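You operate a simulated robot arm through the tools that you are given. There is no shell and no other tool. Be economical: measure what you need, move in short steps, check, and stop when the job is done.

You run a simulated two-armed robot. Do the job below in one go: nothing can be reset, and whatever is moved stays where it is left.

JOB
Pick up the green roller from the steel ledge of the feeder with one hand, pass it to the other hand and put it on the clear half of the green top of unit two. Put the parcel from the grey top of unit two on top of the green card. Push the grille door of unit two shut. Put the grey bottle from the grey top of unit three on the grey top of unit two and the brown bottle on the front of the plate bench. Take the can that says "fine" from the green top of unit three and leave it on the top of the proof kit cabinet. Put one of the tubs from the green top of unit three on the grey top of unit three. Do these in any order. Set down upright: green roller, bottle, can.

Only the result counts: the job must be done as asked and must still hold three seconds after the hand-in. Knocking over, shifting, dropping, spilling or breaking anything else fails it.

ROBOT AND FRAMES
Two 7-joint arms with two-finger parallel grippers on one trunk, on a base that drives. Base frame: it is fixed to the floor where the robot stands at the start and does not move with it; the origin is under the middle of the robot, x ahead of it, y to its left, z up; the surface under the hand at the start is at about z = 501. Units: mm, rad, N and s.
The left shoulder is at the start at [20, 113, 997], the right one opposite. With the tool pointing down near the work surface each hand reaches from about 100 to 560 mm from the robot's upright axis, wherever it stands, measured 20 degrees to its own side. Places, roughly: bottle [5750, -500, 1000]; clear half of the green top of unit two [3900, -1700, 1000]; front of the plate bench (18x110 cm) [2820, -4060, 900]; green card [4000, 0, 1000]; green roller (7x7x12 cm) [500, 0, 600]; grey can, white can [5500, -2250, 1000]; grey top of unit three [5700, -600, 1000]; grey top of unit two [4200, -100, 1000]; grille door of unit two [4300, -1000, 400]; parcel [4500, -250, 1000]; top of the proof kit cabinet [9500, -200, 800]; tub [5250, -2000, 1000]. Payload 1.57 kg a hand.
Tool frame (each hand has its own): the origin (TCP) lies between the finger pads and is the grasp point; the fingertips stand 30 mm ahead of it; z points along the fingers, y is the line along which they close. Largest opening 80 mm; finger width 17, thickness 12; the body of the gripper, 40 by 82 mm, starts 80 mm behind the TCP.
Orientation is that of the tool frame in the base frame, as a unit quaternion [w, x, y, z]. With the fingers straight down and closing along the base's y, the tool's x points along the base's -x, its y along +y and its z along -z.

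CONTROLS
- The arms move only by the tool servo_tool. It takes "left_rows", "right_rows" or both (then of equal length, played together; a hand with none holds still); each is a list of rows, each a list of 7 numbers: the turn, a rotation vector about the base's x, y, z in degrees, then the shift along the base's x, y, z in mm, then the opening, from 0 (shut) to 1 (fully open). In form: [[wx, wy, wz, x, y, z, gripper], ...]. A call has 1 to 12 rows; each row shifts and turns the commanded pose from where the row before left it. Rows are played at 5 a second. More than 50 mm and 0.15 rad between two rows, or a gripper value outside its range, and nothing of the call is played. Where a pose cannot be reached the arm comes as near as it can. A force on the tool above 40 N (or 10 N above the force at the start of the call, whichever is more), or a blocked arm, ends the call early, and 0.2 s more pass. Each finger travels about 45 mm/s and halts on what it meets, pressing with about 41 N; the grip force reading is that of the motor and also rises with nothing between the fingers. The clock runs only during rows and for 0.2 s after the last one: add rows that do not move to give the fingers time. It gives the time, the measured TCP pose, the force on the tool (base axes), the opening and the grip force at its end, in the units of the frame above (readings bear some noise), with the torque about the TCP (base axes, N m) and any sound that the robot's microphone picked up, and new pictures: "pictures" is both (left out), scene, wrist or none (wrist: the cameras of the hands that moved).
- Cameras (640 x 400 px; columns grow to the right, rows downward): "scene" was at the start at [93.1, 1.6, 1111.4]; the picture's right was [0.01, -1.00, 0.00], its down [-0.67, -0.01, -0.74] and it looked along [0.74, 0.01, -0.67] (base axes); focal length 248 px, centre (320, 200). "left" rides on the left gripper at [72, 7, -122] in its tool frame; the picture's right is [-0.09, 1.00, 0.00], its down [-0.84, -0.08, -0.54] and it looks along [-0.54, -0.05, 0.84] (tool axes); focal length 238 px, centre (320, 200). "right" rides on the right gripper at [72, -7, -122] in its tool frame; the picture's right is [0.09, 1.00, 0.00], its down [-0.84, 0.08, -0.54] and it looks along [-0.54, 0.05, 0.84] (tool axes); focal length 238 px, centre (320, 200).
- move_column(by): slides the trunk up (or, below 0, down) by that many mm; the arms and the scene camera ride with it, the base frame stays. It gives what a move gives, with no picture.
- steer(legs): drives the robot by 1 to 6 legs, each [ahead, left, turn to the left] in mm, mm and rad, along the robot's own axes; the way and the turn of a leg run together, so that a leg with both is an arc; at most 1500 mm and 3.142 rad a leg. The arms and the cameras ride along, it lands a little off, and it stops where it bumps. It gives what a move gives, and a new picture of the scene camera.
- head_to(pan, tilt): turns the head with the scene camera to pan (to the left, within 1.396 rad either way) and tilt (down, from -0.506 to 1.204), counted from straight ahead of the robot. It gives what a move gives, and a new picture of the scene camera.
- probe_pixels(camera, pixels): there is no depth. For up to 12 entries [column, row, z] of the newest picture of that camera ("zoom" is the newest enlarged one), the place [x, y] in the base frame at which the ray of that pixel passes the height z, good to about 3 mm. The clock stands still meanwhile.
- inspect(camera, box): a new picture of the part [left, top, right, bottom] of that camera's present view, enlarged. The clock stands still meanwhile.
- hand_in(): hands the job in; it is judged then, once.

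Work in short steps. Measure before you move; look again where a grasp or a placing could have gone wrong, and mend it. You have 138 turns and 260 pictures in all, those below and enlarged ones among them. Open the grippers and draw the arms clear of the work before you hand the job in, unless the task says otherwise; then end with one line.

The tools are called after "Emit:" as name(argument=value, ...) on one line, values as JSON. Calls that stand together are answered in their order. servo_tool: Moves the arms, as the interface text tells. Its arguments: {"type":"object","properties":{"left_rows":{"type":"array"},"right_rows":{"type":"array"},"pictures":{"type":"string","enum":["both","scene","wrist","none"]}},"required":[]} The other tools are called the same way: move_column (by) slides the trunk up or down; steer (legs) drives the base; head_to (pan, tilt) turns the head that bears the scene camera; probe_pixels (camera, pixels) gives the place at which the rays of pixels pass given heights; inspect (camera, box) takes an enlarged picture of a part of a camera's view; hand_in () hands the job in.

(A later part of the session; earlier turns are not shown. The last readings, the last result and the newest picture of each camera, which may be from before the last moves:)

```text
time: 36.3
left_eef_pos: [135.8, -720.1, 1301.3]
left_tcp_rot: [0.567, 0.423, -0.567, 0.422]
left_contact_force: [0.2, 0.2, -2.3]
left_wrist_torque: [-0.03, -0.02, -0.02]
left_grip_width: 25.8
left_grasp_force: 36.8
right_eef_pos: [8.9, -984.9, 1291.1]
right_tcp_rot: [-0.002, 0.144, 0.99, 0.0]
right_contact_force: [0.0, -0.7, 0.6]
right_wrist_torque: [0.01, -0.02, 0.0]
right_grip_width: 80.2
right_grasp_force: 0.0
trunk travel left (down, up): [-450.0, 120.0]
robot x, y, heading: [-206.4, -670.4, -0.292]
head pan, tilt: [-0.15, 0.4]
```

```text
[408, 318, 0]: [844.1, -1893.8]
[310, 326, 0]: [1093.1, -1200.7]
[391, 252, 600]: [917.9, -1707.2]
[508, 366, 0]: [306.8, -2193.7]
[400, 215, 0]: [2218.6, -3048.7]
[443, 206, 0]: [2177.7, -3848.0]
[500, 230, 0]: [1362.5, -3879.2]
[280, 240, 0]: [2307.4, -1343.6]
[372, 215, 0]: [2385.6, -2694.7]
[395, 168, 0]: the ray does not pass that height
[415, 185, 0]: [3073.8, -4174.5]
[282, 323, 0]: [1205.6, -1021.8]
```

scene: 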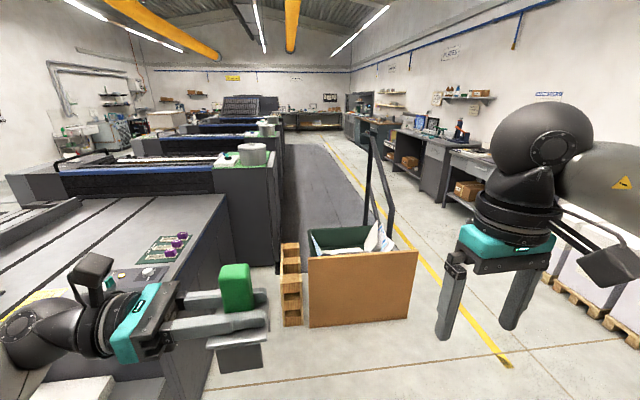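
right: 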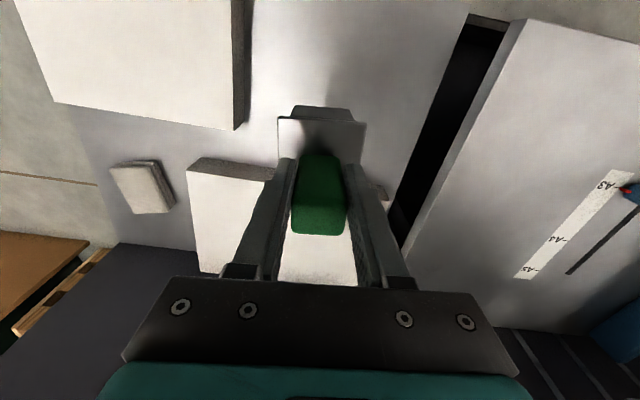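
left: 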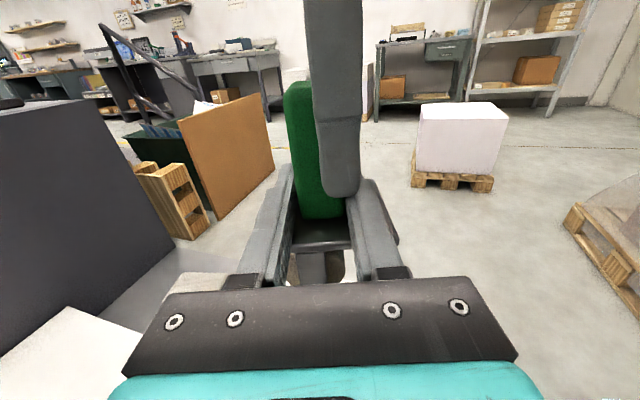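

The lane right of the bin is free between hall Y≈-1600 and -2950. I drive around the bin and forward.

Emit:
steer(legs=[[595, -300, -0.012], [200, -1100, 0], [1300, 0, 0], [1000, 0, 0]])

Emit:
head_to(pan=0.7, tilt=0.3)

```text
time: 56.2
left_eef_pos: [2727.9, -2934.0, 1301.4]
left_tcp_rot: [0.569, 0.421, -0.568, 0.42]
left_contact_force: [-0.2, 0.1, -2.4]
left_wrist_torque: [0.0, -0.02, -0.01]
left_grip_width: 25.6
left_grasp_force: 37.1
right_eef_pos: [2601.2, -3197.2, 1291.5]
right_tcp_rot: [-0.003, 0.147, 0.989, -0.001]
right_contact_force: [-0.1, -0.3, 0.1]
right_wrist_torque: [-0.02, -0.02, 0.0]
right_grip_width: 80.2
right_grasp_force: 0.0
trunk travel left (down, up): [-450.0, 120.0]
robot x, y, heading: [2388.2, -2879.0, -0.301]
head pan, tilt: [-0.15, 0.4]
```

scene: 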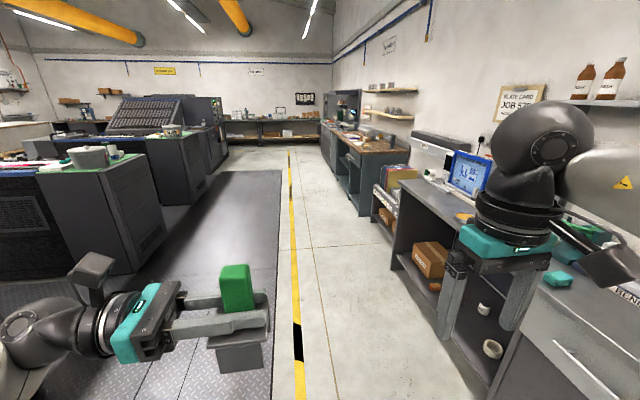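

```text
time: 57.4
left_eef_pos: [2727.6, -2934.7, 1300.2]
left_tcp_rot: [0.569, 0.42, -0.569, 0.42]
left_contact_force: [-0.3, 0.1, -1.2]
left_wrist_torque: [-0.01, -0.02, -0.02]
left_grip_width: 25.4
left_grasp_force: 37.3
right_eef_pos: [2599.8, -3197.7, 1291.3]
right_tcp_rot: [-0.002, 0.148, 0.989, -0.001]
right_contact_force: [0.4, -0.4, -0.3]
right_wrist_torque: [-0.03, 0.0, 0.05]
right_grip_width: 80.1
right_grasp_force: 0.0
trunk travel left (down, up): [-450.0, 120.0]
robot x, y, heading: [2388.5, -2878.6, -0.3]
head pan, tilt: [0.7, 0.3]
```

scene: 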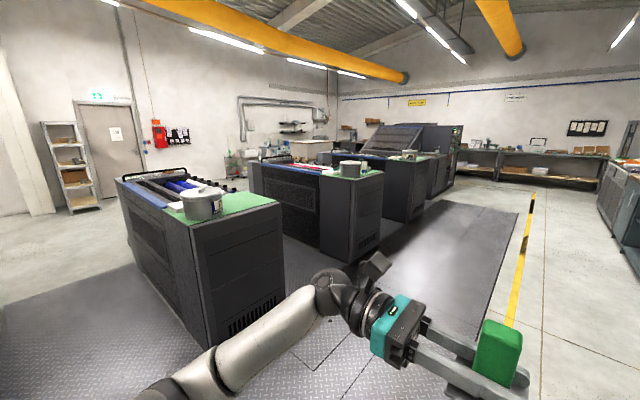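

I zoom on the tops of units two and three and probe corners.

Emit:
inspect(camera="scene", box=[240, 130, 440, 255])

Emit:
probe_pixels(camera="scene", pixels=[[384, 173, 1000], [340, 182, 1000], [347, 262, 0], [384, 240, 0], [425, 218, 0], [280, 205, 1000], [320, 170, 1000], [283, 303, 0]])

```text
3.20 times, centred on (340, 192) of scene
```

zoom: 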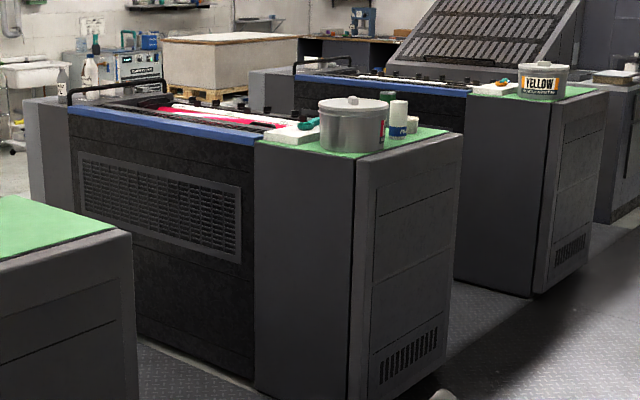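

```text
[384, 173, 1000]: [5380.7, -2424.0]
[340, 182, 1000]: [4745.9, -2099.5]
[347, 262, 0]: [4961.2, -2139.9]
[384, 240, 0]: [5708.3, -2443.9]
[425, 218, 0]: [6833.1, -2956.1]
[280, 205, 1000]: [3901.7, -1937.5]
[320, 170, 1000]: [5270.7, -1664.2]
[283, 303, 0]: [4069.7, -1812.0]
```

The near unit with its right half clear is unit two (top z≈937, X≈4200 in hall terms); the next with cans is unit three. I drive alongside and turn to face unit two.

Emit:
steer(legs=[[1080, 0, 0], [0, 900, 0], [0, 0, 1.565]])

Emit:
head_to(pan=0, tilt=0.75)

```text
time: 71.0
left_eef_pos: [3727.0, -1996.1, 1301.8]
left_tcp_rot: [0.109, 0.699, -0.108, 0.699]
left_contact_force: [-0.9, 0.3, -2.0]
left_wrist_torque: [-0.02, 0.0, -0.03]
left_grip_width: 25.7
left_grasp_force: 37.3
right_eef_pos: [3989.7, -2127.0, 1290.4]
right_tcp_rot: [-0.001, -0.592, 0.806, -0.002]
right_contact_force: [0.1, 0.4, -0.2]
right_wrist_torque: [0.04, 0.0, -0.02]
right_grip_width: 79.9
right_grasp_force: 0.1
trunk travel left (down, up): [-450.0, 120.0]
robot x, y, heading: [3667.4, -2334.5, 1.266]
head pan, tilt: [0.7, 0.3]
```

scene: 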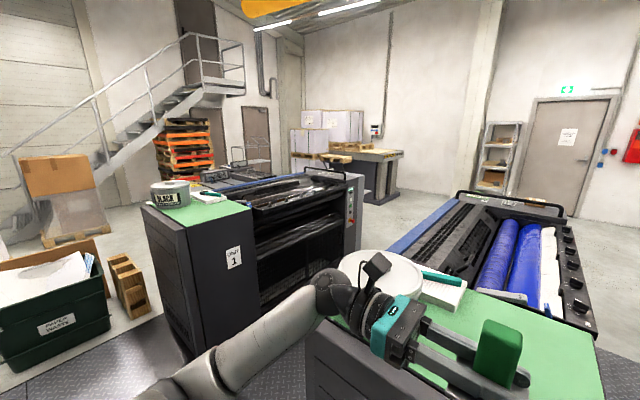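

```text
time: 72.1
left_eef_pos: [3728.1, -1994.8, 1301.2]
left_tcp_rot: [0.108, 0.699, -0.107, 0.699]
left_contact_force: [0.4, -0.1, -3.0]
left_wrist_torque: [-0.01, 0.04, 0.02]
left_grip_width: 26.1
left_grasp_force: 37.2
right_eef_pos: [3989.9, -2125.8, 1291.5]
right_tcp_rot: [-0.001, -0.592, 0.806, -0.002]
right_contact_force: [-0.3, -0.5, 0.2]
right_wrist_torque: [0.0, -0.01, 0.01]
right_grip_width: 79.9
right_grasp_force: 0.0
trunk travel left (down, up): [-450.0, 120.0]
robot x, y, heading: [3669.9, -2330.6, 1.263]
head pan, tilt: [0.0, 0.75]
```

scene: 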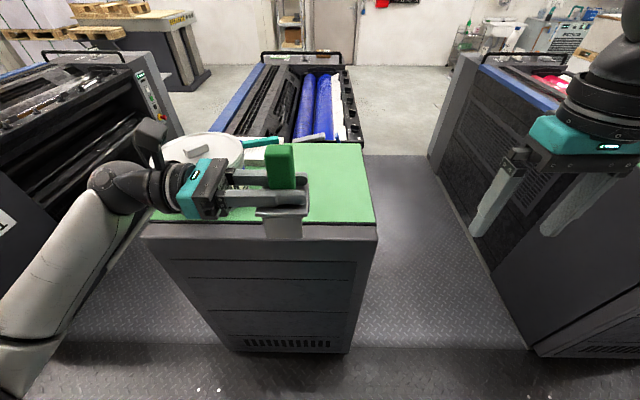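

The clear half of the green top lies at px (290–375,150–222). I probe its corners and turn the left hand to point forward (+80° yaw).

Emit:
probe_pixels(camera="scene", pixels=[[375, 222, 937], [363, 145, 937], [320, 145, 937], [300, 222, 937], [150, 225, 937], [245, 150, 960], [378, 238, 937], [240, 167, 937], [326, 135, 937], [278, 165, 937]])

Emit:
servo_tool(left_rows=[[0, 0, 8, 0, 0, 0, 0], [0, 0, 8, 0, 0, 0, 0], [0, 0, 8, 0, 0, 0, 0], [0, 0, 8, 0, 0, 0, 0], [0, 0, 8, 0, 0, 0, 0], [0, 0, 8, 0, 0, 0, 0], [0, 0, 8, 0, 0, 0, 0], [0, 0, 8, 0, 0, 0, 0], [0, 0, 8, 0, 0, 0, 0], [0, 0, 8, 0, 0, 0, 0], [0, 0, 0, 0, 0, 0, 0]], pictures="both")

```text
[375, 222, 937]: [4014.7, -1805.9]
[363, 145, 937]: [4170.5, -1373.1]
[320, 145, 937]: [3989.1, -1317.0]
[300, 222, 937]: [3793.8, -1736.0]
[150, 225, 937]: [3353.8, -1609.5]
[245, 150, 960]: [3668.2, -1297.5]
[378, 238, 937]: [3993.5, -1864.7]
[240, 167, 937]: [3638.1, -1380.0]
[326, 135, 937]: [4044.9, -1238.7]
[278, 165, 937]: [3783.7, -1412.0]
```

```text
time: 74.4
left_eef_pos: [3690.0, -1922.5, 1232.4]
left_tcp_rot: [-0.445, 0.662, 0.305, 0.521]
left_contact_force: [-0.2, -0.5, -1.7]
left_wrist_torque: [0.01, 0.0, -0.03]
left_grip_width: 25.7
left_grasp_force: 36.8
left hand out of reach, approached as far as the arm can: row 5, 6, 7, 8
right_eef_pos: [3990.7, -2125.8, 1292.8]
right_tcp_rot: [-0.001, -0.593, 0.805, -0.001]
right_contact_force: [0.5, 1.0, 0.5]
right_wrist_torque: [0.0, 0.04, -0.02]
right_grip_width: 80.0
right_grasp_force: 0.0
trunk travel left (down, up): [-450.0, 120.0]
robot x, y, heading: [3668.6, -2333.0, 1.266]
head pan, tilt: [0.0, 0.75]
stopped in row 11 (left hand): the arm was blocked; the commanded pose is now the measured one
```

scene: 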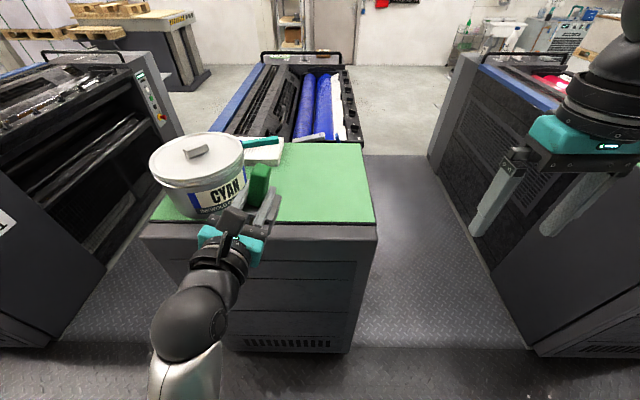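
left: 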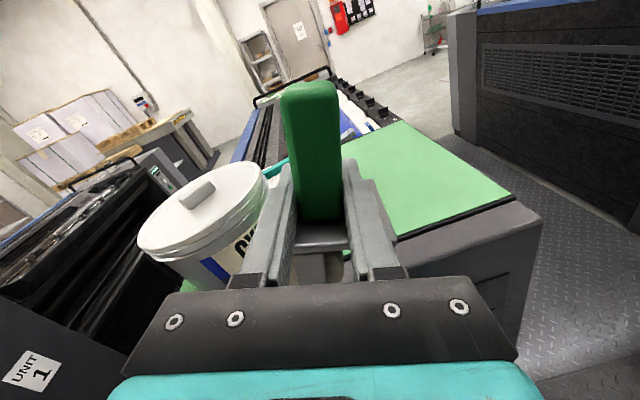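

The left hand is nearly forward but rolled ~16°. I undo the roll about its own axis while easing outward to the left.

Emit:
servo_tool(left_rows=[[-1.65, -3.6, 0.2, -10, 10, 5, 0], [-1.65, -3.6, 0.2, -10, 10, 5, 0], [-1.65, -3.6, 0.2, -10, 10, 5, 0], [-1.65, -3.6, 0.2, -10, 10, 5, 0], [0, 0, 0, 0, 0, 0, 0]], pictures="scene")

```text
time: 75.4
left_eef_pos: [3637.3, -1884.1, 1242.7]
left_tcp_rot: [-0.4, 0.654, 0.348, 0.54]
left_contact_force: [0.6, -0.6, -2.4]
left_wrist_torque: [0.0, -0.03, -0.03]
left_grip_width: 25.9
left_grasp_force: 36.9
right_eef_pos: [3990.0, -2125.7, 1290.8]
right_tcp_rot: [-0.001, -0.591, 0.806, -0.002]
right_contact_force: [0.2, -1.0, -0.2]
right_wrist_torque: [-0.02, -0.02, -0.02]
right_grip_width: 79.8
right_grasp_force: 0.0
trunk travel left (down, up): [-450.0, 120.0]
robot x, y, heading: [3668.9, -2336.3, 1.263]
head pan, tilt: [0.0, 0.75]
stopped in row 5 (left hand): the arm was blocked; the commanded pose is now the measured one
```

scene: 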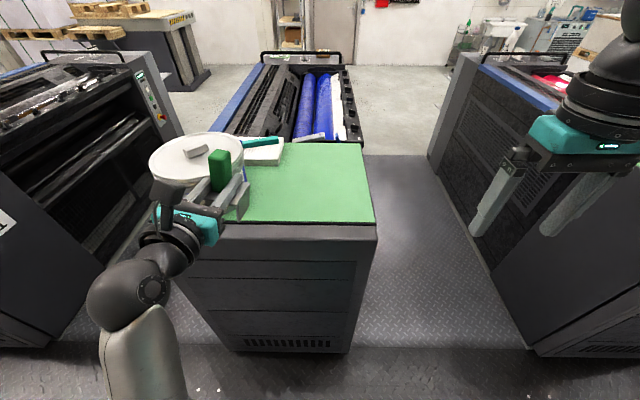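

The forward-pointing pose is at a joint limit, so I go back to the sideways pose that worked; then I'll hand the roller to the right hand for a top-down placing.

Emit:
servo_tool(left_rows=[[-0.556, -0.845, -7.4, 8.2, -10.1, 5.4, 0], [-0.556, -0.845, -7.4, 8.2, -10.1, 5.4, 0], [-0.556, -0.845, -7.4, 8.2, -10.1, 5.4, 0], [-0.556, -0.845, -7.4, 8.2, -10.1, 5.4, 0], [-0.556, -0.845, -7.4, 8.2, -10.1, 5.4, 0], [-0.556, -0.845, -7.4, 8.2, -10.1, 5.4, 0], [-0.556, -0.845, -7.4, 8.2, -10.1, 5.4, 0], [-0.556, -0.845, -7.4, 8.2, -10.1, 5.4, 0], [-0.556, -0.845, -7.4, 8.2, -10.1, 5.4, 0], [-0.556, -0.845, -7.4, 8.2, -10.1, 5.4, 0], [-0.556, -0.845, -7.4, 8.2, -10.1, 5.4, 0], [0, 0, 0, 0, 0, 0, 0]], pictures="scene")

```text
time: 78.0
left_eef_pos: [3728.2, -1994.1, 1301.4]
left_tcp_rot: [0.109, 0.699, -0.108, 0.699]
left_contact_force: [0.4, -0.1, -1.8]
left_wrist_torque: [0.01, 0.0, 0.0]
left_grip_width: 25.5
left_grasp_force: 37.0
right_eef_pos: [3990.7, -2125.7, 1290.7]
right_tcp_rot: [-0.001, -0.592, 0.806, -0.003]
right_contact_force: [0.4, 0.6, 0.4]
right_wrist_torque: [0.0, 0.01, -0.03]
right_grip_width: 79.8
right_grasp_force: 0.1
trunk travel left (down, up): [-450.0, 120.0]
robot x, y, heading: [3668.8, -2337.1, 1.265]
head pan, tilt: [0.0, 0.75]
```

scene: 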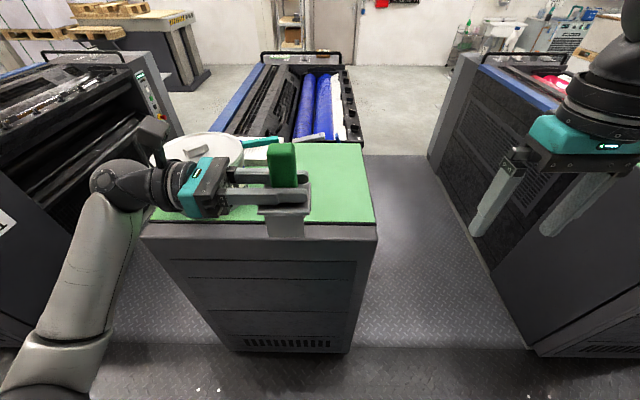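

The roller is back in the sideways pose. I bring it to the middle and lower, while raising the right hand; then the right goes above it.

Emit:
servo_tool(left_rows=[[0, 0, 0, 39, -2, -20, 0], [0, 0, 0, 39, -2, -20, 0], [0, 0, 0, 39, -2, -20, 0], [0, 0, 0, 38, -1, -20, 0], [0, 0, 0, 0, 0, 0, 0], [0, 0, 0, 0, 0, 0, 0], [0, 0, 0, 0, 0, 0, 0], [0, 0, 0, 0, 0, 0, 0]], right_rows=[[0, 0, 0, 0, 0, 20, 1], [0, 0, 0, 0, 0, 20, 1], [0, 0, 0, 0, 0, 0, 1], [0, 0, 0, 0, 0, 0, 1], [0, 0, 0, -27, 31, 0, 1], [0, 0, 0, -27, 31, 0, 1], [0, 0, 0, -27, 31, 0, 1], [0, 0, 0, -27, 31, 0, 1]], pictures="both")

```text
time: 79.8
left_eef_pos: [3882.1, -2001.6, 1221.7]
left_tcp_rot: [0.109, 0.699, -0.106, 0.699]
left_contact_force: [-0.5, -0.9, -2.2]
left_wrist_torque: [-0.04, -0.03, 0.04]
left_grip_width: 25.8
left_grasp_force: 37.2
right_eef_pos: [3880.8, -2001.2, 1330.2]
right_tcp_rot: [0.0, -0.592, 0.806, -0.002]
right_contact_force: [0.1, 0.5, 1.1]
right_wrist_torque: [-0.06, -0.03, -0.01]
right_grip_width: 80.0
right_grasp_force: 0.0
trunk travel left (down, up): [-450.0, 120.0]
robot x, y, heading: [3666.3, -2337.7, 1.264]
head pan, tilt: [0.0, 0.75]
```

scene: 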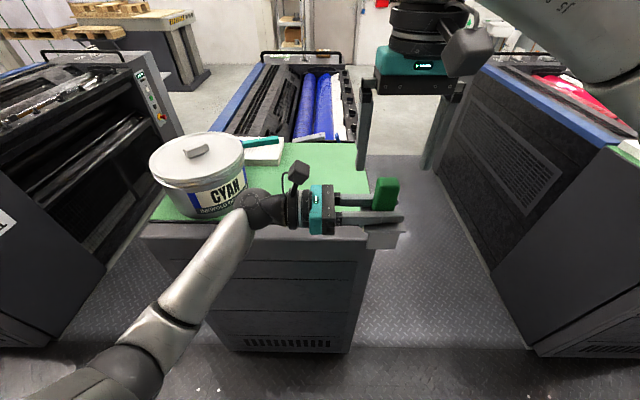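
right: 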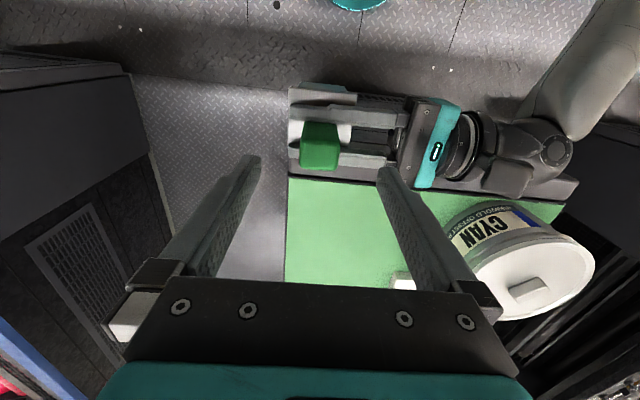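
left: 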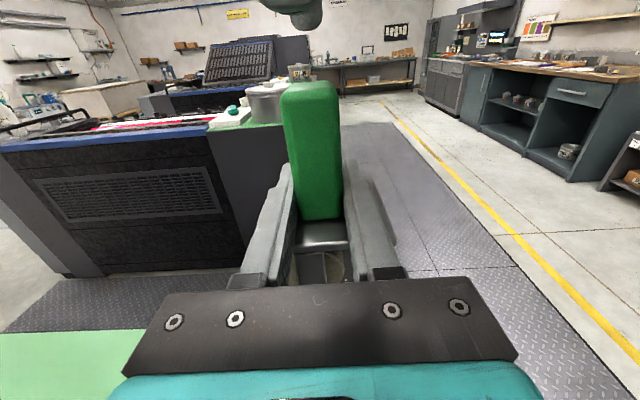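

The post sits at (321,150) in the right view, exactly as at the first grasp. I descend 67 mm, close the right hand, then open and withdraw the left.

Emit:
servo_tool(right_rows=[[0, 0, 0, 0, 0, -40, 1], [0, 0, 0, 0, 0, -27, 1], [0, 0, 0, 0, 0, 0, 0.3], [0, 0, 0, 0, 0, 0, 0.3], [0, 0, 0, 0, 0, 0, 0], [0, 0, 0, 0, 0, 0, 0], [0, 0, 0, 0, 0, 0, 0]], pictures="scene")

```text
time: 81.4
left_eef_pos: [3883.5, -2003.0, 1221.6]
left_tcp_rot: [0.11, 0.699, -0.107, 0.699]
left_contact_force: [7.6, 0.1, -1.2]
left_wrist_torque: [0.08, 0.34, 0.1]
left_grip_width: 25.7
left_grasp_force: 36.9
right_eef_pos: [3882.3, -2001.5, 1264.8]
right_tcp_rot: [-0.001, -0.593, 0.805, -0.002]
right_contact_force: [-7.3, 0.4, 0.6]
right_wrist_torque: [0.01, -0.03, -0.06]
right_grip_width: 31.7
right_grasp_force: 32.2
trunk travel left (down, up): [-450.0, 120.0]
robot x, y, heading: [3673.8, -2334.4, 1.268]
head pan, tilt: [0.0, 0.75]
```

scene: 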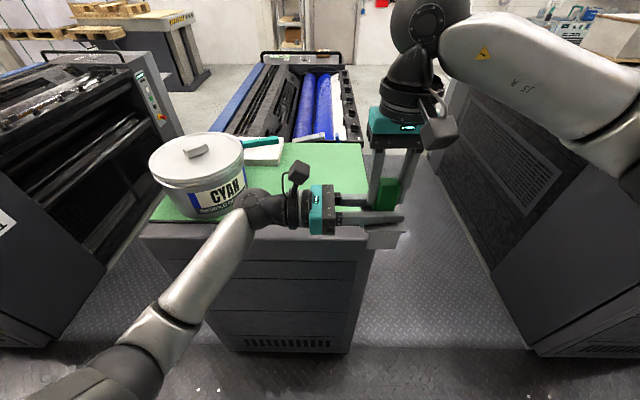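

Both hold it (31.7 mm). I open the left and withdraw it to the left, then start turning it back to point down.

Emit:
servo_tool(left_rows=[[0, 0, 0, 0, 0, 0, 0.6], [0, 0, 0, 0, 0, 0, 1], [0, 0, 0, 0, 0, 0, 1], [0, 0, 0, -43, 13.5, 0, 1], [0, 0, 0, -43, 13.5, 0, 1], [0, 0, 0, -43, 13.5, 10, 1], [0, 0, 0, -43, 13.5, 10, 1], [0, 0, 0, -43, 13.5, 10, 1], [0, 0, 0, -43, 13.5, 10, 1], [5.8, 3.02, -4.62, -15, 5, 10, 1], [5.8, 3.02, -4.62, -15, 5, 10, 1], [5.8, 3.02, -4.62, -10, 0, 10, 1]], pictures="none")

Emit:
servo_tool(left_rows=[[5.8, 3.02, -4.62, 0, 0, 0, 1], [5.8, 3.02, -4.62, 0, 0, 0, 1], [5.8, 3.02, -4.62, 0, 0, 0, 1], [5.8, 3.02, -4.62, 0, 0, 0, 1], [5.8, 3.02, -4.62, 0, 0, 0, 1], [5.8, 3.02, -4.62, 0, 0, 0, 1], [5.8, 3.02, -4.62, 0, 0, 0, 1], [5.8, 3.02, -4.62, 0, 0, 0, 1], [5.8, 3.02, -4.62, 0, 0, 0, 1], [5.8, 3.02, -4.62, 0, 0, 0, 1], [5.8, 3.02, -4.62, 0, 0, 0, 1], [5.8, 3.02, -4.62, 0, 0, 0, 1]], pictures="scene")

```text
time: 84.0
left_eef_pos: [3584.6, -1910.7, 1292.4]
left_tcp_rot: [0.093, 0.743, -0.286, 0.598]
left_contact_force: [-1.2, -0.6, 0.9]
left_wrist_torque: [0.0, 0.01, -0.02]
left_grip_width: 79.9
left_grasp_force: 0.1
right_eef_pos: [3883.3, -2001.7, 1263.6]
right_tcp_rot: [-0.001, -0.592, 0.806, -0.001]
right_contact_force: [0.1, -0.7, 0.2]
right_wrist_torque: [-0.01, 0.0, -0.02]
right_grip_width: 31.5
right_grasp_force: 40.5
trunk travel left (down, up): [-450.0, 120.0]
robot x, y, heading: [3670.6, -2336.3, 1.27]
head pan, tilt: [0.0, 0.75]
```

```text
time: 86.6
left_eef_pos: [3586.3, -1910.2, 1293.2]
left_tcp_rot: [0.0, -0.593, 0.806, 0.002]
left_contact_force: [-0.2, 0.5, 1.2]
left_wrist_torque: [0.0, 0.0, 0.03]
left_grip_width: 80.1
left_grasp_force: 0.1
right_eef_pos: [3883.8, -2002.3, 1265.0]
right_tcp_rot: [-0.001, -0.592, 0.806, -0.002]
right_contact_force: [0.2, 0.5, -0.7]
right_wrist_torque: [0.02, -0.01, 0.02]
right_grip_width: 31.2
right_grasp_force: 40.2
trunk travel left (down, up): [-450.0, 120.0]
robot x, y, heading: [3668.2, -2333.7, 1.261]
head pan, tilt: [0.0, 0.75]
```

scene: 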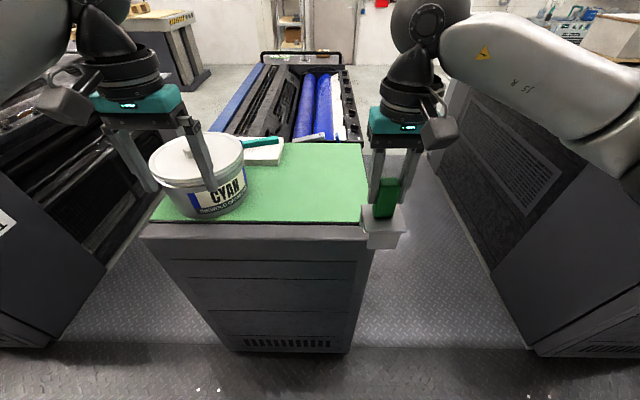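

The roller is in the right hand alone. I drive 250 mm closer and 100 mm to the left so the target at about (3922,-1658) lies in the right hand's best zone.

Emit:
steer(legs=[[250, 100, 0]])

```text
time: 88.5
left_eef_pos: [3568.2, -1638.1, 1291.2]
left_tcp_rot: [-0.001, -0.591, 0.806, 0.001]
left_contact_force: [0.0, 0.4, 0.1]
left_wrist_torque: [-0.04, -0.02, 0.01]
left_grip_width: 79.9
left_grasp_force: 0.1
right_eef_pos: [3866.7, -1731.2, 1263.9]
right_tcp_rot: [0.0, -0.591, 0.807, -0.002]
right_contact_force: [-0.9, 0.6, -1.3]
right_wrist_torque: [0.01, 0.02, 0.01]
right_grip_width: 31.7
right_grasp_force: 40.1
trunk travel left (down, up): [-450.0, 120.0]
robot x, y, heading: [3649.8, -2065.2, 1.263]
head pan, tilt: [0.0, 0.75]
```

scene: 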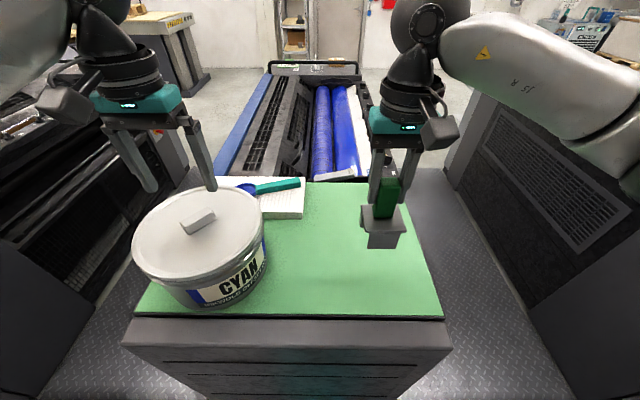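

Now I move the right hand over the target and descend to TCP z≈1075, then look.

Emit:
probe_pixels(camera="scene", pixels=[[443, 317, 937], [402, 184, 937], [304, 217, 937], [262, 262, 937], [262, 306, 937]])

Emit:
servo_tool(right_rows=[[0, 0, 0, 20, 30, -25, 0], [0, 0, 0, 20, 30, -25, 0], [0, 0, 0, 10, 10, -40, 0], [0, 0, 0, 0, 0, -45, 0], [0, 0, 0, 0, 0, -45, 0], [0, 0, 0, 0, 0, -10, 0], [0, 0, 0, 0, 0, 0, 0]], pictures="both")

```text
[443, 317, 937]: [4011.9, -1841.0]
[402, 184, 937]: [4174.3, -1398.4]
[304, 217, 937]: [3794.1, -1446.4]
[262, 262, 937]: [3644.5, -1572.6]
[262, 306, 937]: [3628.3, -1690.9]
```

```text
time: 89.8
left_eef_pos: [3569.1, -1638.8, 1292.6]
left_tcp_rot: [0.0, -0.59, 0.807, 0.0]
left_contact_force: [0.5, 0.7, 0.0]
left_wrist_torque: [-0.05, 0.05, -0.01]
left_grip_width: 79.9
left_grasp_force: 0.1
right_eef_pos: [3920.2, -1655.2, 1103.3]
right_tcp_rot: [0.008, -0.588, 0.809, 0.009]
right_contact_force: [1.4, -0.2, 9.0]
right_wrist_torque: [-0.07, -0.34, 0.02]
right_grip_width: 31.9
right_grasp_force: 40.0
trunk travel left (down, up): [-450.0, 120.0]
robot x, y, heading: [3650.3, -2066.6, 1.261]
head pan, tilt: [0.0, 0.75]
stopped in row 6 (right hand): the force on the tool passed its limit at 84 N (the readings are from after the stop); the commanded pose is now the measured one
```

scene: 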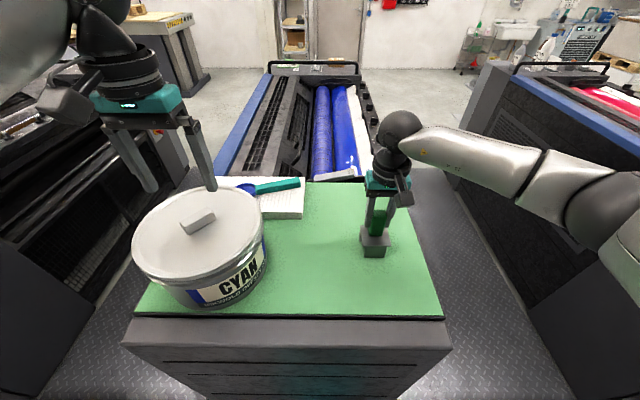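
right: 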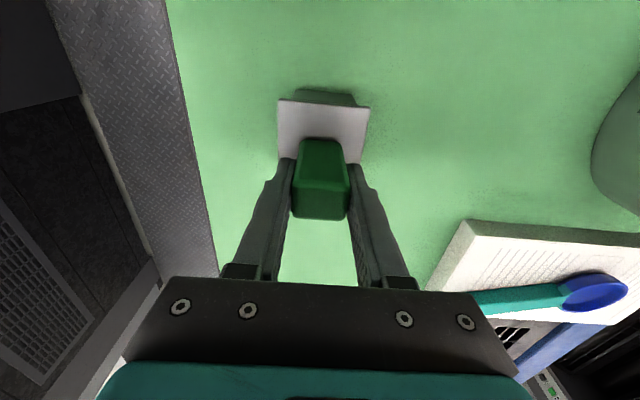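

The roller touched down (so the top is at z≈1000). I ease up 1 mm, open slowly and lift off.

Emit:
servo_tool(right_rows=[[0, 0, 0, 0, 0, 1, 0], [0, 0, 0, 0, 0, 0, 0.45], [0, 0, 0, 0, 0, 0, 0.6], [0, 0, 0, 0, 0, 0, 0.9], [0, 0, 0, 0, 0, 0, 1], [0, 0, 0, 0, 0, 30, 1], [0, 0, 0, 0, 0, 45, 1], [0, 0, 0, 0, 0, 45, 1], [0, 0, 0, -15, -45, 10, 1], [0, 0, 0, -15, -45, 0, 1]], pictures="both")

```text
time: 92.0
left_eef_pos: [3568.5, -1639.5, 1292.0]
left_tcp_rot: [0.001, -0.591, 0.807, 0.002]
left_contact_force: [0.1, 0.0, 0.0]
left_wrist_torque: [-0.01, 0.0, -0.03]
left_grip_width: 79.9
left_grasp_force: 0.0
right_eef_pos: [3892.2, -1746.3, 1229.9]
right_tcp_rot: [0.008, -0.59, 0.808, 0.007]
right_contact_force: [-1.1, -0.6, -0.6]
right_wrist_torque: [-0.02, 0.01, -0.01]
right_grip_width: 80.1
right_grasp_force: 0.1
trunk travel left (down, up): [-450.0, 120.0]
robot x, y, heading: [3651.1, -2062.1, 1.257]
head pan, tilt: [0.0, 0.75]
```

scene: 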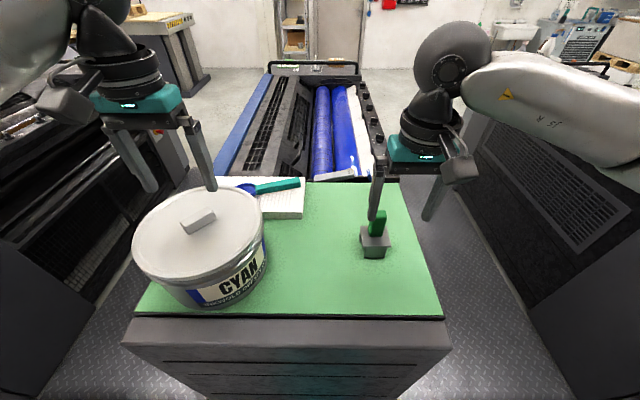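
right: 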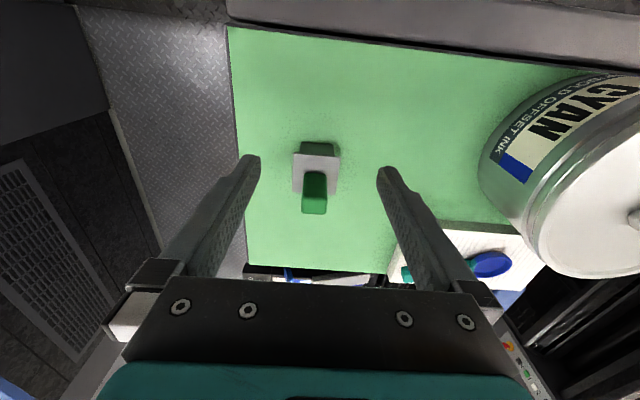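

The roller stands upright on the clear half. Next I drive to the green top of unit three: back off, then 1500 mm right.

Emit:
steer(legs=[[-330, 0, 0], [0, -1500, 0]])

Emit:
inspect(camera="scene", box=[140, 120, 460, 320])

```text
time: 101.1
left_eef_pos: [4888.7, -2400.5, 1293.1]
left_tcp_rot: [0.0, -0.597, 0.803, 0.001]
left_contact_force: [-0.4, -0.1, -1.4]
left_wrist_torque: [0.01, 0.03, -0.02]
left_grip_width: 80.0
left_grasp_force: 0.0
right_eef_pos: [5212.2, -2501.1, 1230.8]
right_tcp_rot: [0.008, -0.595, 0.804, 0.007]
right_contact_force: [0.2, 0.4, 0.3]
right_wrist_torque: [-0.03, -0.01, 0.01]
right_grip_width: 79.9
right_grasp_force: 0.0
trunk travel left (down, up): [-450.0, 120.0]
robot x, y, heading: [4977.2, -2821.4, 1.274]
head pan, tilt: [0.0, 0.75]
```

scene: 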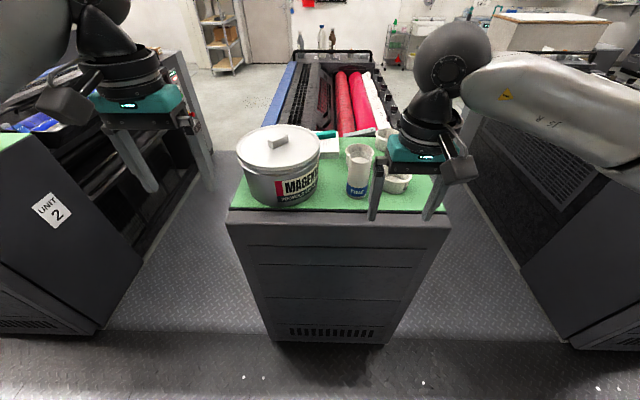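

```text
2.00 times, centred on (300, 220) of scene
```

zoom: 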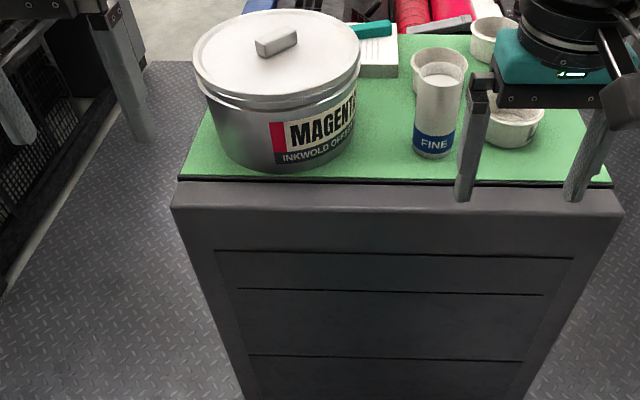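

The can with the blue "FINE" band stands at (357,170); the right hand hides the rest, so I move it back and up and look again.

Emit:
servo_tool(right_rows=[[0, 0, 0, 35, -25, 20, 1], [0, 0, 0, 35, -25, 20, 1], [0, 0, 0, 35, -25, 20, 1]], pictures="none")

Emit:
inspect(camera="scene", box=[230, 120, 470, 270])

Emit:
probe_pixels(camera="scene", pixels=[[230, 208, 1000], [449, 208, 1000], [357, 197, 1000], [359, 152, 1100], [396, 187, 1000], [425, 140, 1000], [318, 196, 1000]])

```text
time: 101.9
left_eef_pos: [4889.0, -2401.2, 1292.6]
left_tcp_rot: [0.0, -0.597, 0.802, 0.001]
left_contact_force: [0.7, -1.2, -0.2]
left_wrist_torque: [0.02, -0.02, 0.01]
left_grip_width: 80.0
left_grasp_force: 0.1
right_eef_pos: [5319.1, -2575.8, 1293.8]
right_tcp_rot: [0.007, -0.595, 0.803, 0.008]
right_contact_force: [-0.3, -0.2, -0.5]
right_wrist_torque: [0.02, 0.03, -0.02]
right_grip_width: 79.9
right_grasp_force: 0.0
trunk travel left (down, up): [-450.0, 120.0]
robot x, y, heading: [4973.9, -2823.3, 1.277]
head pan, tilt: [0.0, 0.75]
```

```text
2.67 times, centred on (350, 195) of scene
```

zoom: 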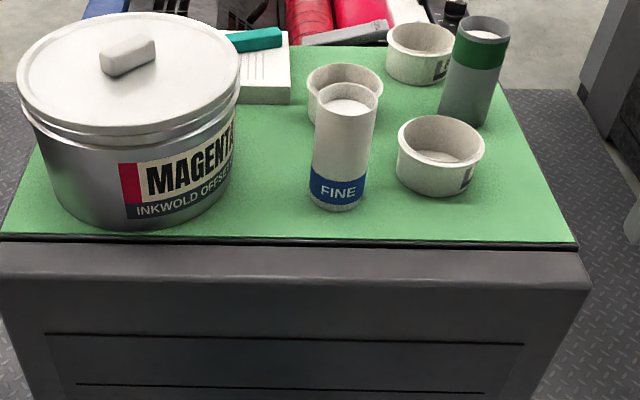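

```text
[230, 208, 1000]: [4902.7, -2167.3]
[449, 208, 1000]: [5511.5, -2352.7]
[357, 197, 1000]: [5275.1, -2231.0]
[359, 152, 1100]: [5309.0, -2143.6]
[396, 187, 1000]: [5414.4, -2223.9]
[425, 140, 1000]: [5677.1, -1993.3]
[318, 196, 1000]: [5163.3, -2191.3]
```

The white can with powder says FINE; three open tubs stand beside it. I drive closer: 250 ahead, 170 right.

Emit:
steer(legs=[[250, -170, -0.012]])

Emit:
inspect(camera="scene", box=[200, 120, 480, 295])

```text
time: 104.0
left_eef_pos: [5127.3, -2208.4, 1291.9]
left_tcp_rot: [0.0, -0.592, 0.806, 0.001]
left_contact_force: [0.7, 0.2, 0.6]
left_wrist_torque: [0.01, 0.01, 0.03]
left_grip_width: 80.0
left_grasp_force: 0.1
right_eef_pos: [5555.5, -2388.9, 1292.7]
right_tcp_rot: [0.007, -0.591, 0.807, 0.006]
right_contact_force: [-0.1, 0.0, -0.6]
right_wrist_torque: [-0.03, 0.06, 0.0]
right_grip_width: 79.8
right_grasp_force: 0.0
trunk travel left (down, up): [-450.0, 120.0]
robot x, y, heading: [5212.6, -2634.2, 1.262]
head pan, tilt: [0.0, 0.75]
```

scene: 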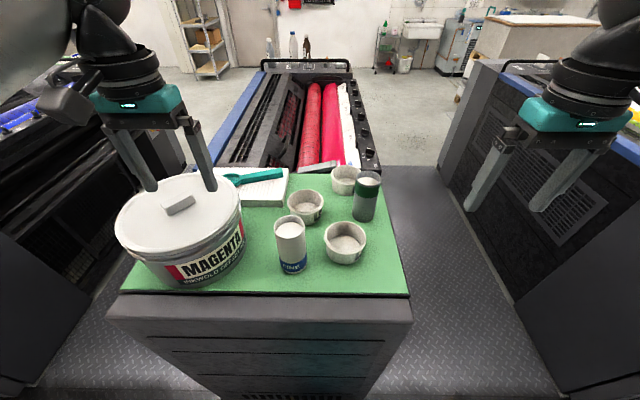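

```text
2.29 times, centred on (340, 208) of scene
```

zoom: 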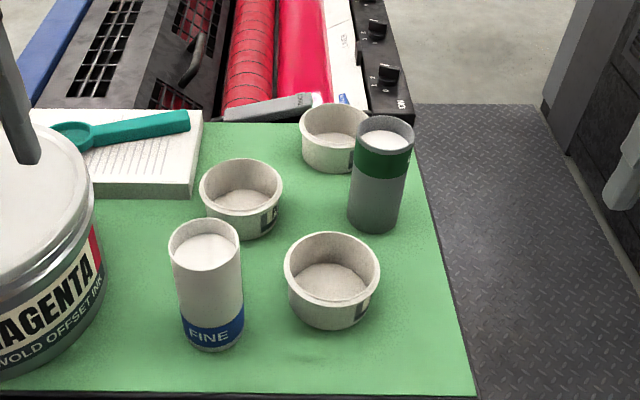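

I probe the can and tub outlines.

Emit:
probe_pixels(camera="scene", pixels=[[292.7, 267, 1000], [289.6, 227.7, 1110], [289.6, 227.7, 1120], [289.6, 227.7, 1130], [274.5, 228, 1120], [305, 228, 1120], [345, 238.7, 1045], [345, 238.7, 1055], [324.5, 240, 1050], [365.5, 240, 1050], [344, 258, 1000], [303, 205, 1050]])

```text
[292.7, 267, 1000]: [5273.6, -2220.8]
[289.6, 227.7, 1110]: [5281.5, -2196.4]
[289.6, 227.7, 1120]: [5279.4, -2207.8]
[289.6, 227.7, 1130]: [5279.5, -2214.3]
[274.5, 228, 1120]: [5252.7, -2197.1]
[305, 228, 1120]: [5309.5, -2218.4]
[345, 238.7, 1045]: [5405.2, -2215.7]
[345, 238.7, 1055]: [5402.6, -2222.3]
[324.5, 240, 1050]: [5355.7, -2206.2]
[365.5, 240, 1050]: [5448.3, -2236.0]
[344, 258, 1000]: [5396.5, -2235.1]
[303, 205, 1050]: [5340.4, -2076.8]
```

The can: centre about (5276,-2218), top z≈1130, about 60 mm across. I bring the left hand over it at z≈1190 and look.

Emit:
servo_tool(left_rows=[[0, 0, 0, 37, -3, -20, 1], [0, 0, 0, 37, -3, -25, 1], [0, 0, 0, 37, -2, -25, 1], [0, 0, 0, 37, -2, -25, 1], [0, 0, 0, 0, 0, 0, 1]], pictures="wrist")

Emit:
inspect(camera="left", box=[220, 40, 420, 240])

```text
time: 105.2
left_eef_pos: [5274.2, -2220.5, 1196.8]
left_tcp_rot: [0.0, -0.592, 0.806, 0.001]
left_contact_force: [0.3, -0.4, 0.6]
left_wrist_torque: [-0.04, 0.02, 0.01]
left_grip_width: 80.1
left_grasp_force: 0.0
right_eef_pos: [5553.7, -2390.1, 1293.5]
right_tcp_rot: [0.008, -0.59, 0.807, 0.007]
right_contact_force: [0.0, 0.5, 0.3]
right_wrist_torque: [0.0, -0.01, -0.01]
right_grip_width: 80.0
right_grasp_force: 0.0
trunk travel left (down, up): [-450.0, 120.0]
robot x, y, heading: [5211.0, -2636.8, 1.26]
head pan, tilt: [0.0, 0.75]
```

left: 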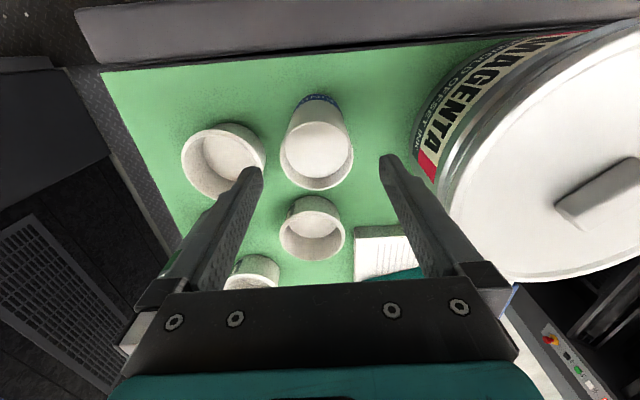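

```text
2.00 times, centred on (320, 140) of left
```

zoom: 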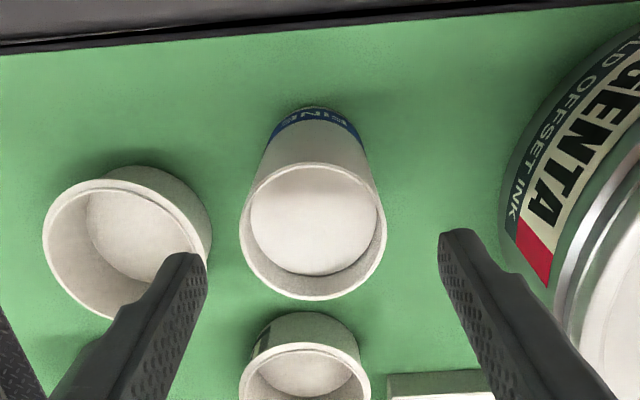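

I probe the can's rim centre and the nearby pot and tub edges.

Emit:
probe_pixels(camera="left", pixels=[[316, 154, 1130], [316, 154, 1125], [280, 155, 1130], [353, 155, 1130], [414, 170, 1000], [450, 215, 1120], [265, 160, 1050], [222, 160, 1050], [186, 162, 1050], [316, 97, 1000]])

```text
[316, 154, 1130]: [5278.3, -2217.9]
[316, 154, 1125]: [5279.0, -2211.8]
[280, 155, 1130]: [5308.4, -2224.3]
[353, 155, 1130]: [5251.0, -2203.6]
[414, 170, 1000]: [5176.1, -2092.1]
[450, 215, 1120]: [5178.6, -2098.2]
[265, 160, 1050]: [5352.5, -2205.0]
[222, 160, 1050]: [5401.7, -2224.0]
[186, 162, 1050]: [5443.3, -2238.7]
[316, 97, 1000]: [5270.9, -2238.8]
```

Can centre (5279,-2216), 60 mm. I correct by (5,4), descend 105 mm and close gently, then lift slowly.

Emit:
servo_tool(left_rows=[[0, 0, 0, 5, 4, -30, 1], [0, 0, 0, 0, 0, -35, 1], [0, 0, 0, 0, 0, -30, 1], [0, 0, 0, 0, 0, -10, 1], [0, 0, 0, 0, 0, 0, 0.75], [0, 0, 0, 0, 0, 0, 0.6], [0, 0, 0, 0, 0, 0, 0.5], [0, 0, 0, 0, 0, 0, 0.5], [0, 0, 0, 0, 0, 0, 0.5]], pictures="wrist")

```text
time: 107.2
left_eef_pos: [5280.9, -2214.4, 1091.8]
left_tcp_rot: [-0.001, -0.592, 0.806, 0.001]
left_contact_force: [1.2, -0.5, 1.3]
left_wrist_torque: [0.02, -0.06, 0.01]
left_grip_width: 60.8
left_grasp_force: 41.0
right_eef_pos: [5555.5, -2390.1, 1293.2]
right_tcp_rot: [0.008, -0.591, 0.807, 0.006]
right_contact_force: [0.4, 0.1, 0.3]
right_wrist_torque: [-0.02, -0.02, 0.0]
right_grip_width: 79.8
right_grasp_force: 0.1
trunk travel left (down, up): [-450.0, 120.0]
robot x, y, heading: [5214.3, -2634.5, 1.268]
head pan, tilt: [0.0, 0.75]
```

left: 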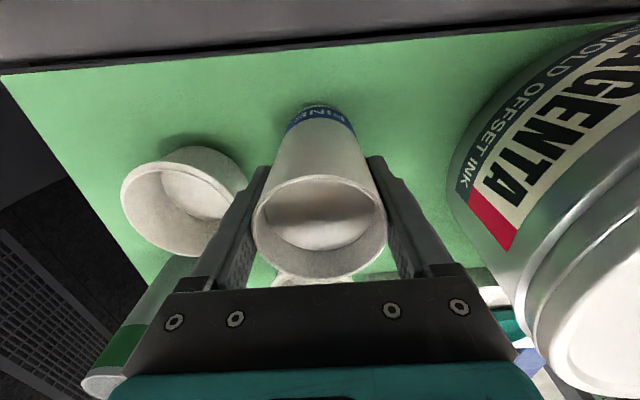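

Gripped at 60.8 mm. I lift it slowly straight up and then ease it to the left, clear of the pot.

Emit:
servo_tool(left_rows=[[0, 0, 0, 0, 0, 10, 0.5], [0, 0, 0, 0, 0, 20, 0.5], [0, 0, 0, 0, 0, 25, 0.5], [0, 0, 0, 0, 0, 25, 0.5], [0, 0, 0, 0, 0, 25, 0.5], [0, 0, 0, 0, 0, 25, 0.5], [0, 0, 0, 0, 0, 25, 0.5], [0, 0, 0, -20, 0, 20, 0.5], [0, 0, 0, -25, 0, 15, 0.5], [0, 0, 0, -25, 0, 10, 0.5], [0, 0, 0, -25, 0, 0, 0.5], [0, 0, 0, -20, 0, 0, 0.5]], pictures="none")

Emit:
servo_tool(right_rows=[[0, 0, 0, -30, 30, -10, 1], [0, 0, 0, -30, 30, -20, 1], [0, 0, 0, -30, 20, -20, 1], [0, 0, 0, -30, 20, -20, 1], [0, 0, 0, -15, 10, -20, 1], [0, 0, 0, -10, 0, 0, 1]], pictures="both")

```text
time: 109.8
left_eef_pos: [5164.0, -2214.1, 1291.1]
left_tcp_rot: [-0.001, -0.592, 0.806, 0.0]
left_contact_force: [0.5, 0.3, -1.8]
left_wrist_torque: [0.0, -0.02, 0.01]
left_grip_width: 61.1
left_grasp_force: 40.9
right_eef_pos: [5554.5, -2389.8, 1293.4]
right_tcp_rot: [0.008, -0.59, 0.807, 0.007]
right_contact_force: [-0.3, -0.4, 0.0]
right_wrist_torque: [-0.01, -0.02, 0.02]
right_grip_width: 80.0
right_grasp_force: 0.1
trunk travel left (down, up): [-450.0, 120.0]
robot x, y, heading: [5210.1, -2633.4, 1.266]
head pan, tilt: [0.0, 0.75]
```

```text
time: 111.2
left_eef_pos: [5163.8, -2214.7, 1292.3]
left_tcp_rot: [-0.001, -0.592, 0.806, 0.0]
left_contact_force: [-0.2, -0.2, -1.2]
left_wrist_torque: [0.01, 0.01, -0.02]
left_grip_width: 61.2
left_grasp_force: 40.4
right_eef_pos: [5410.3, -2279.4, 1199.8]
right_tcp_rot: [0.007, -0.59, 0.807, 0.007]
right_contact_force: [0.3, 0.1, 0.4]
right_wrist_torque: [0.04, -0.01, -0.01]
right_grip_width: 80.2
right_grasp_force: 0.0
trunk travel left (down, up): [-450.0, 120.0]
robot x, y, heading: [5213.4, -2631.4, 1.265]
head pan, tilt: [0.0, 0.75]
```

scene: 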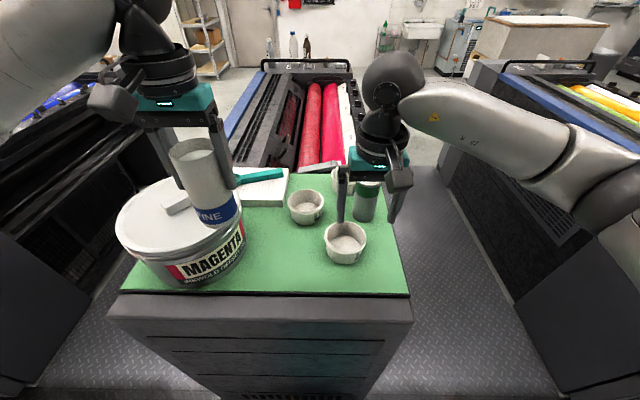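
right: 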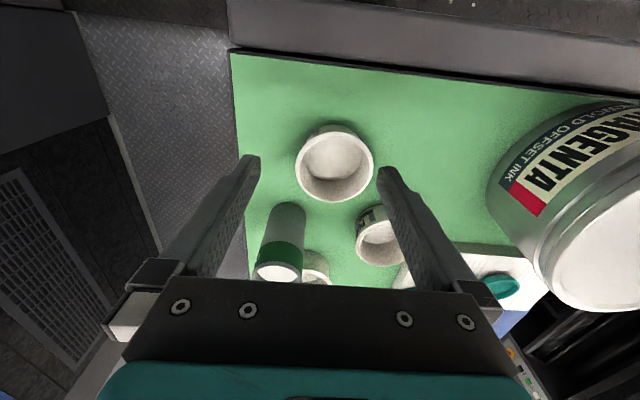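

I zoom on the tub to see rim, wall and fill.

Emit:
inspect(camera="right", box=[270, 100, 430, 220])

Emit:
probe_pixels(camera="right", pixels=[[295, 167, 1050], [373, 163, 1050], [334, 163, 1050], [334, 131, 1050], [334, 202, 1050], [325, 122, 1000], [300, 150, 1050]])

```text
3.33 times, centred on (350, 160) of right
```

zoom: 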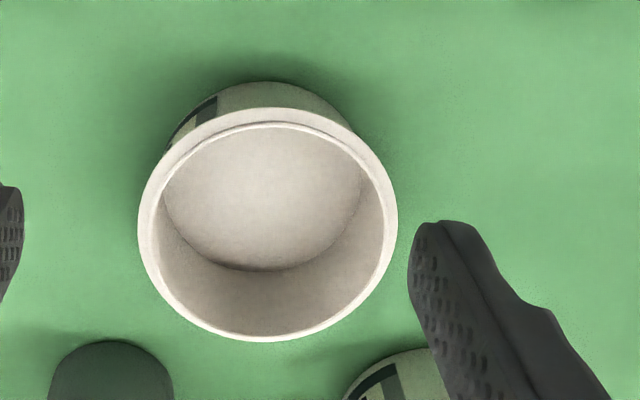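

```text
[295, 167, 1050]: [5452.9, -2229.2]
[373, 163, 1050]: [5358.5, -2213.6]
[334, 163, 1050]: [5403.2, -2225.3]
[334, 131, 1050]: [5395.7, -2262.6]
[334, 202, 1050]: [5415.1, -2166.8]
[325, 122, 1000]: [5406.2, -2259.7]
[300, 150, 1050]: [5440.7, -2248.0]
```

The tub is empty, ~94 mm wide, rim at z≈1050. I grip its left wall with one finger inside: TCP to (5361,-2212), z=1043.

Emit:
servo_tool(right_rows=[[0, 0, 0, -25, 34, -10, 0.6], [0, 0, 0, -24, 33, -20, 0.6], [0, 0, 0, 0, 0, -45, 0.6], [0, 0, 0, 0, 0, -30, 0.6], [0, 0, 0, 0, 0, 0, 0.6]], pictures="wrist")

Emit:
inspect(camera="right", box=[200, 80, 440, 260])

```text
time: 112.4
left_eef_pos: [5164.5, -2214.6, 1291.4]
left_tcp_rot: [0.0, -0.593, 0.805, 0.002]
left_contact_force: [0.3, -0.3, -1.2]
left_wrist_torque: [-0.01, -0.01, -0.01]
left_grip_width: 61.2
left_grasp_force: 40.7
right_eef_pos: [5361.3, -2211.4, 1099.8]
right_tcp_rot: [0.008, -0.591, 0.807, 0.007]
right_contact_force: [-0.9, 0.4, 0.2]
right_wrist_torque: [-0.02, 0.03, 0.01]
right_grip_width: 47.8
right_grasp_force: 0.0
trunk travel left (down, up): [-450.0, 120.0]
robot x, y, heading: [5212.7, -2634.8, 1.267]
head pan, tilt: [0.0, 0.75]
```

right: 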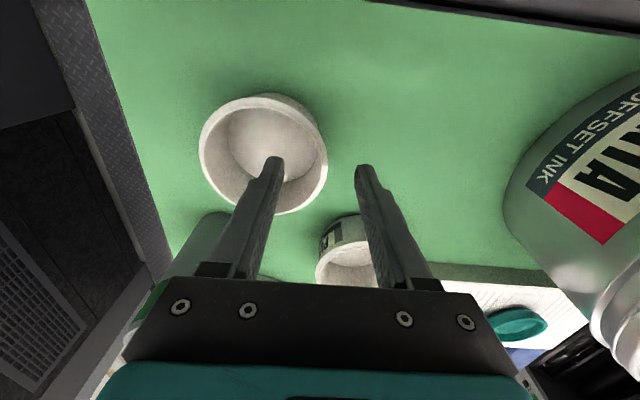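

```text
2.22 times, centred on (320, 170) of right
```

zoom: 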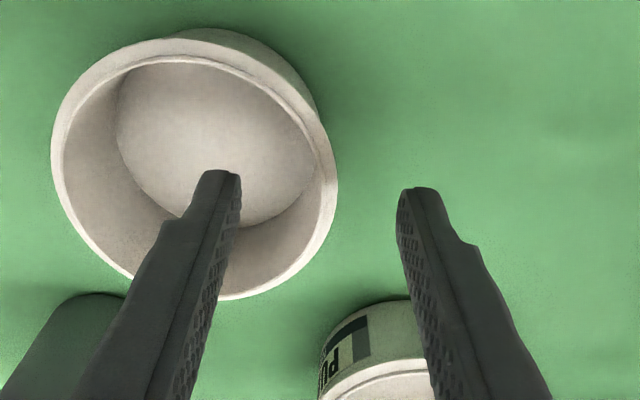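

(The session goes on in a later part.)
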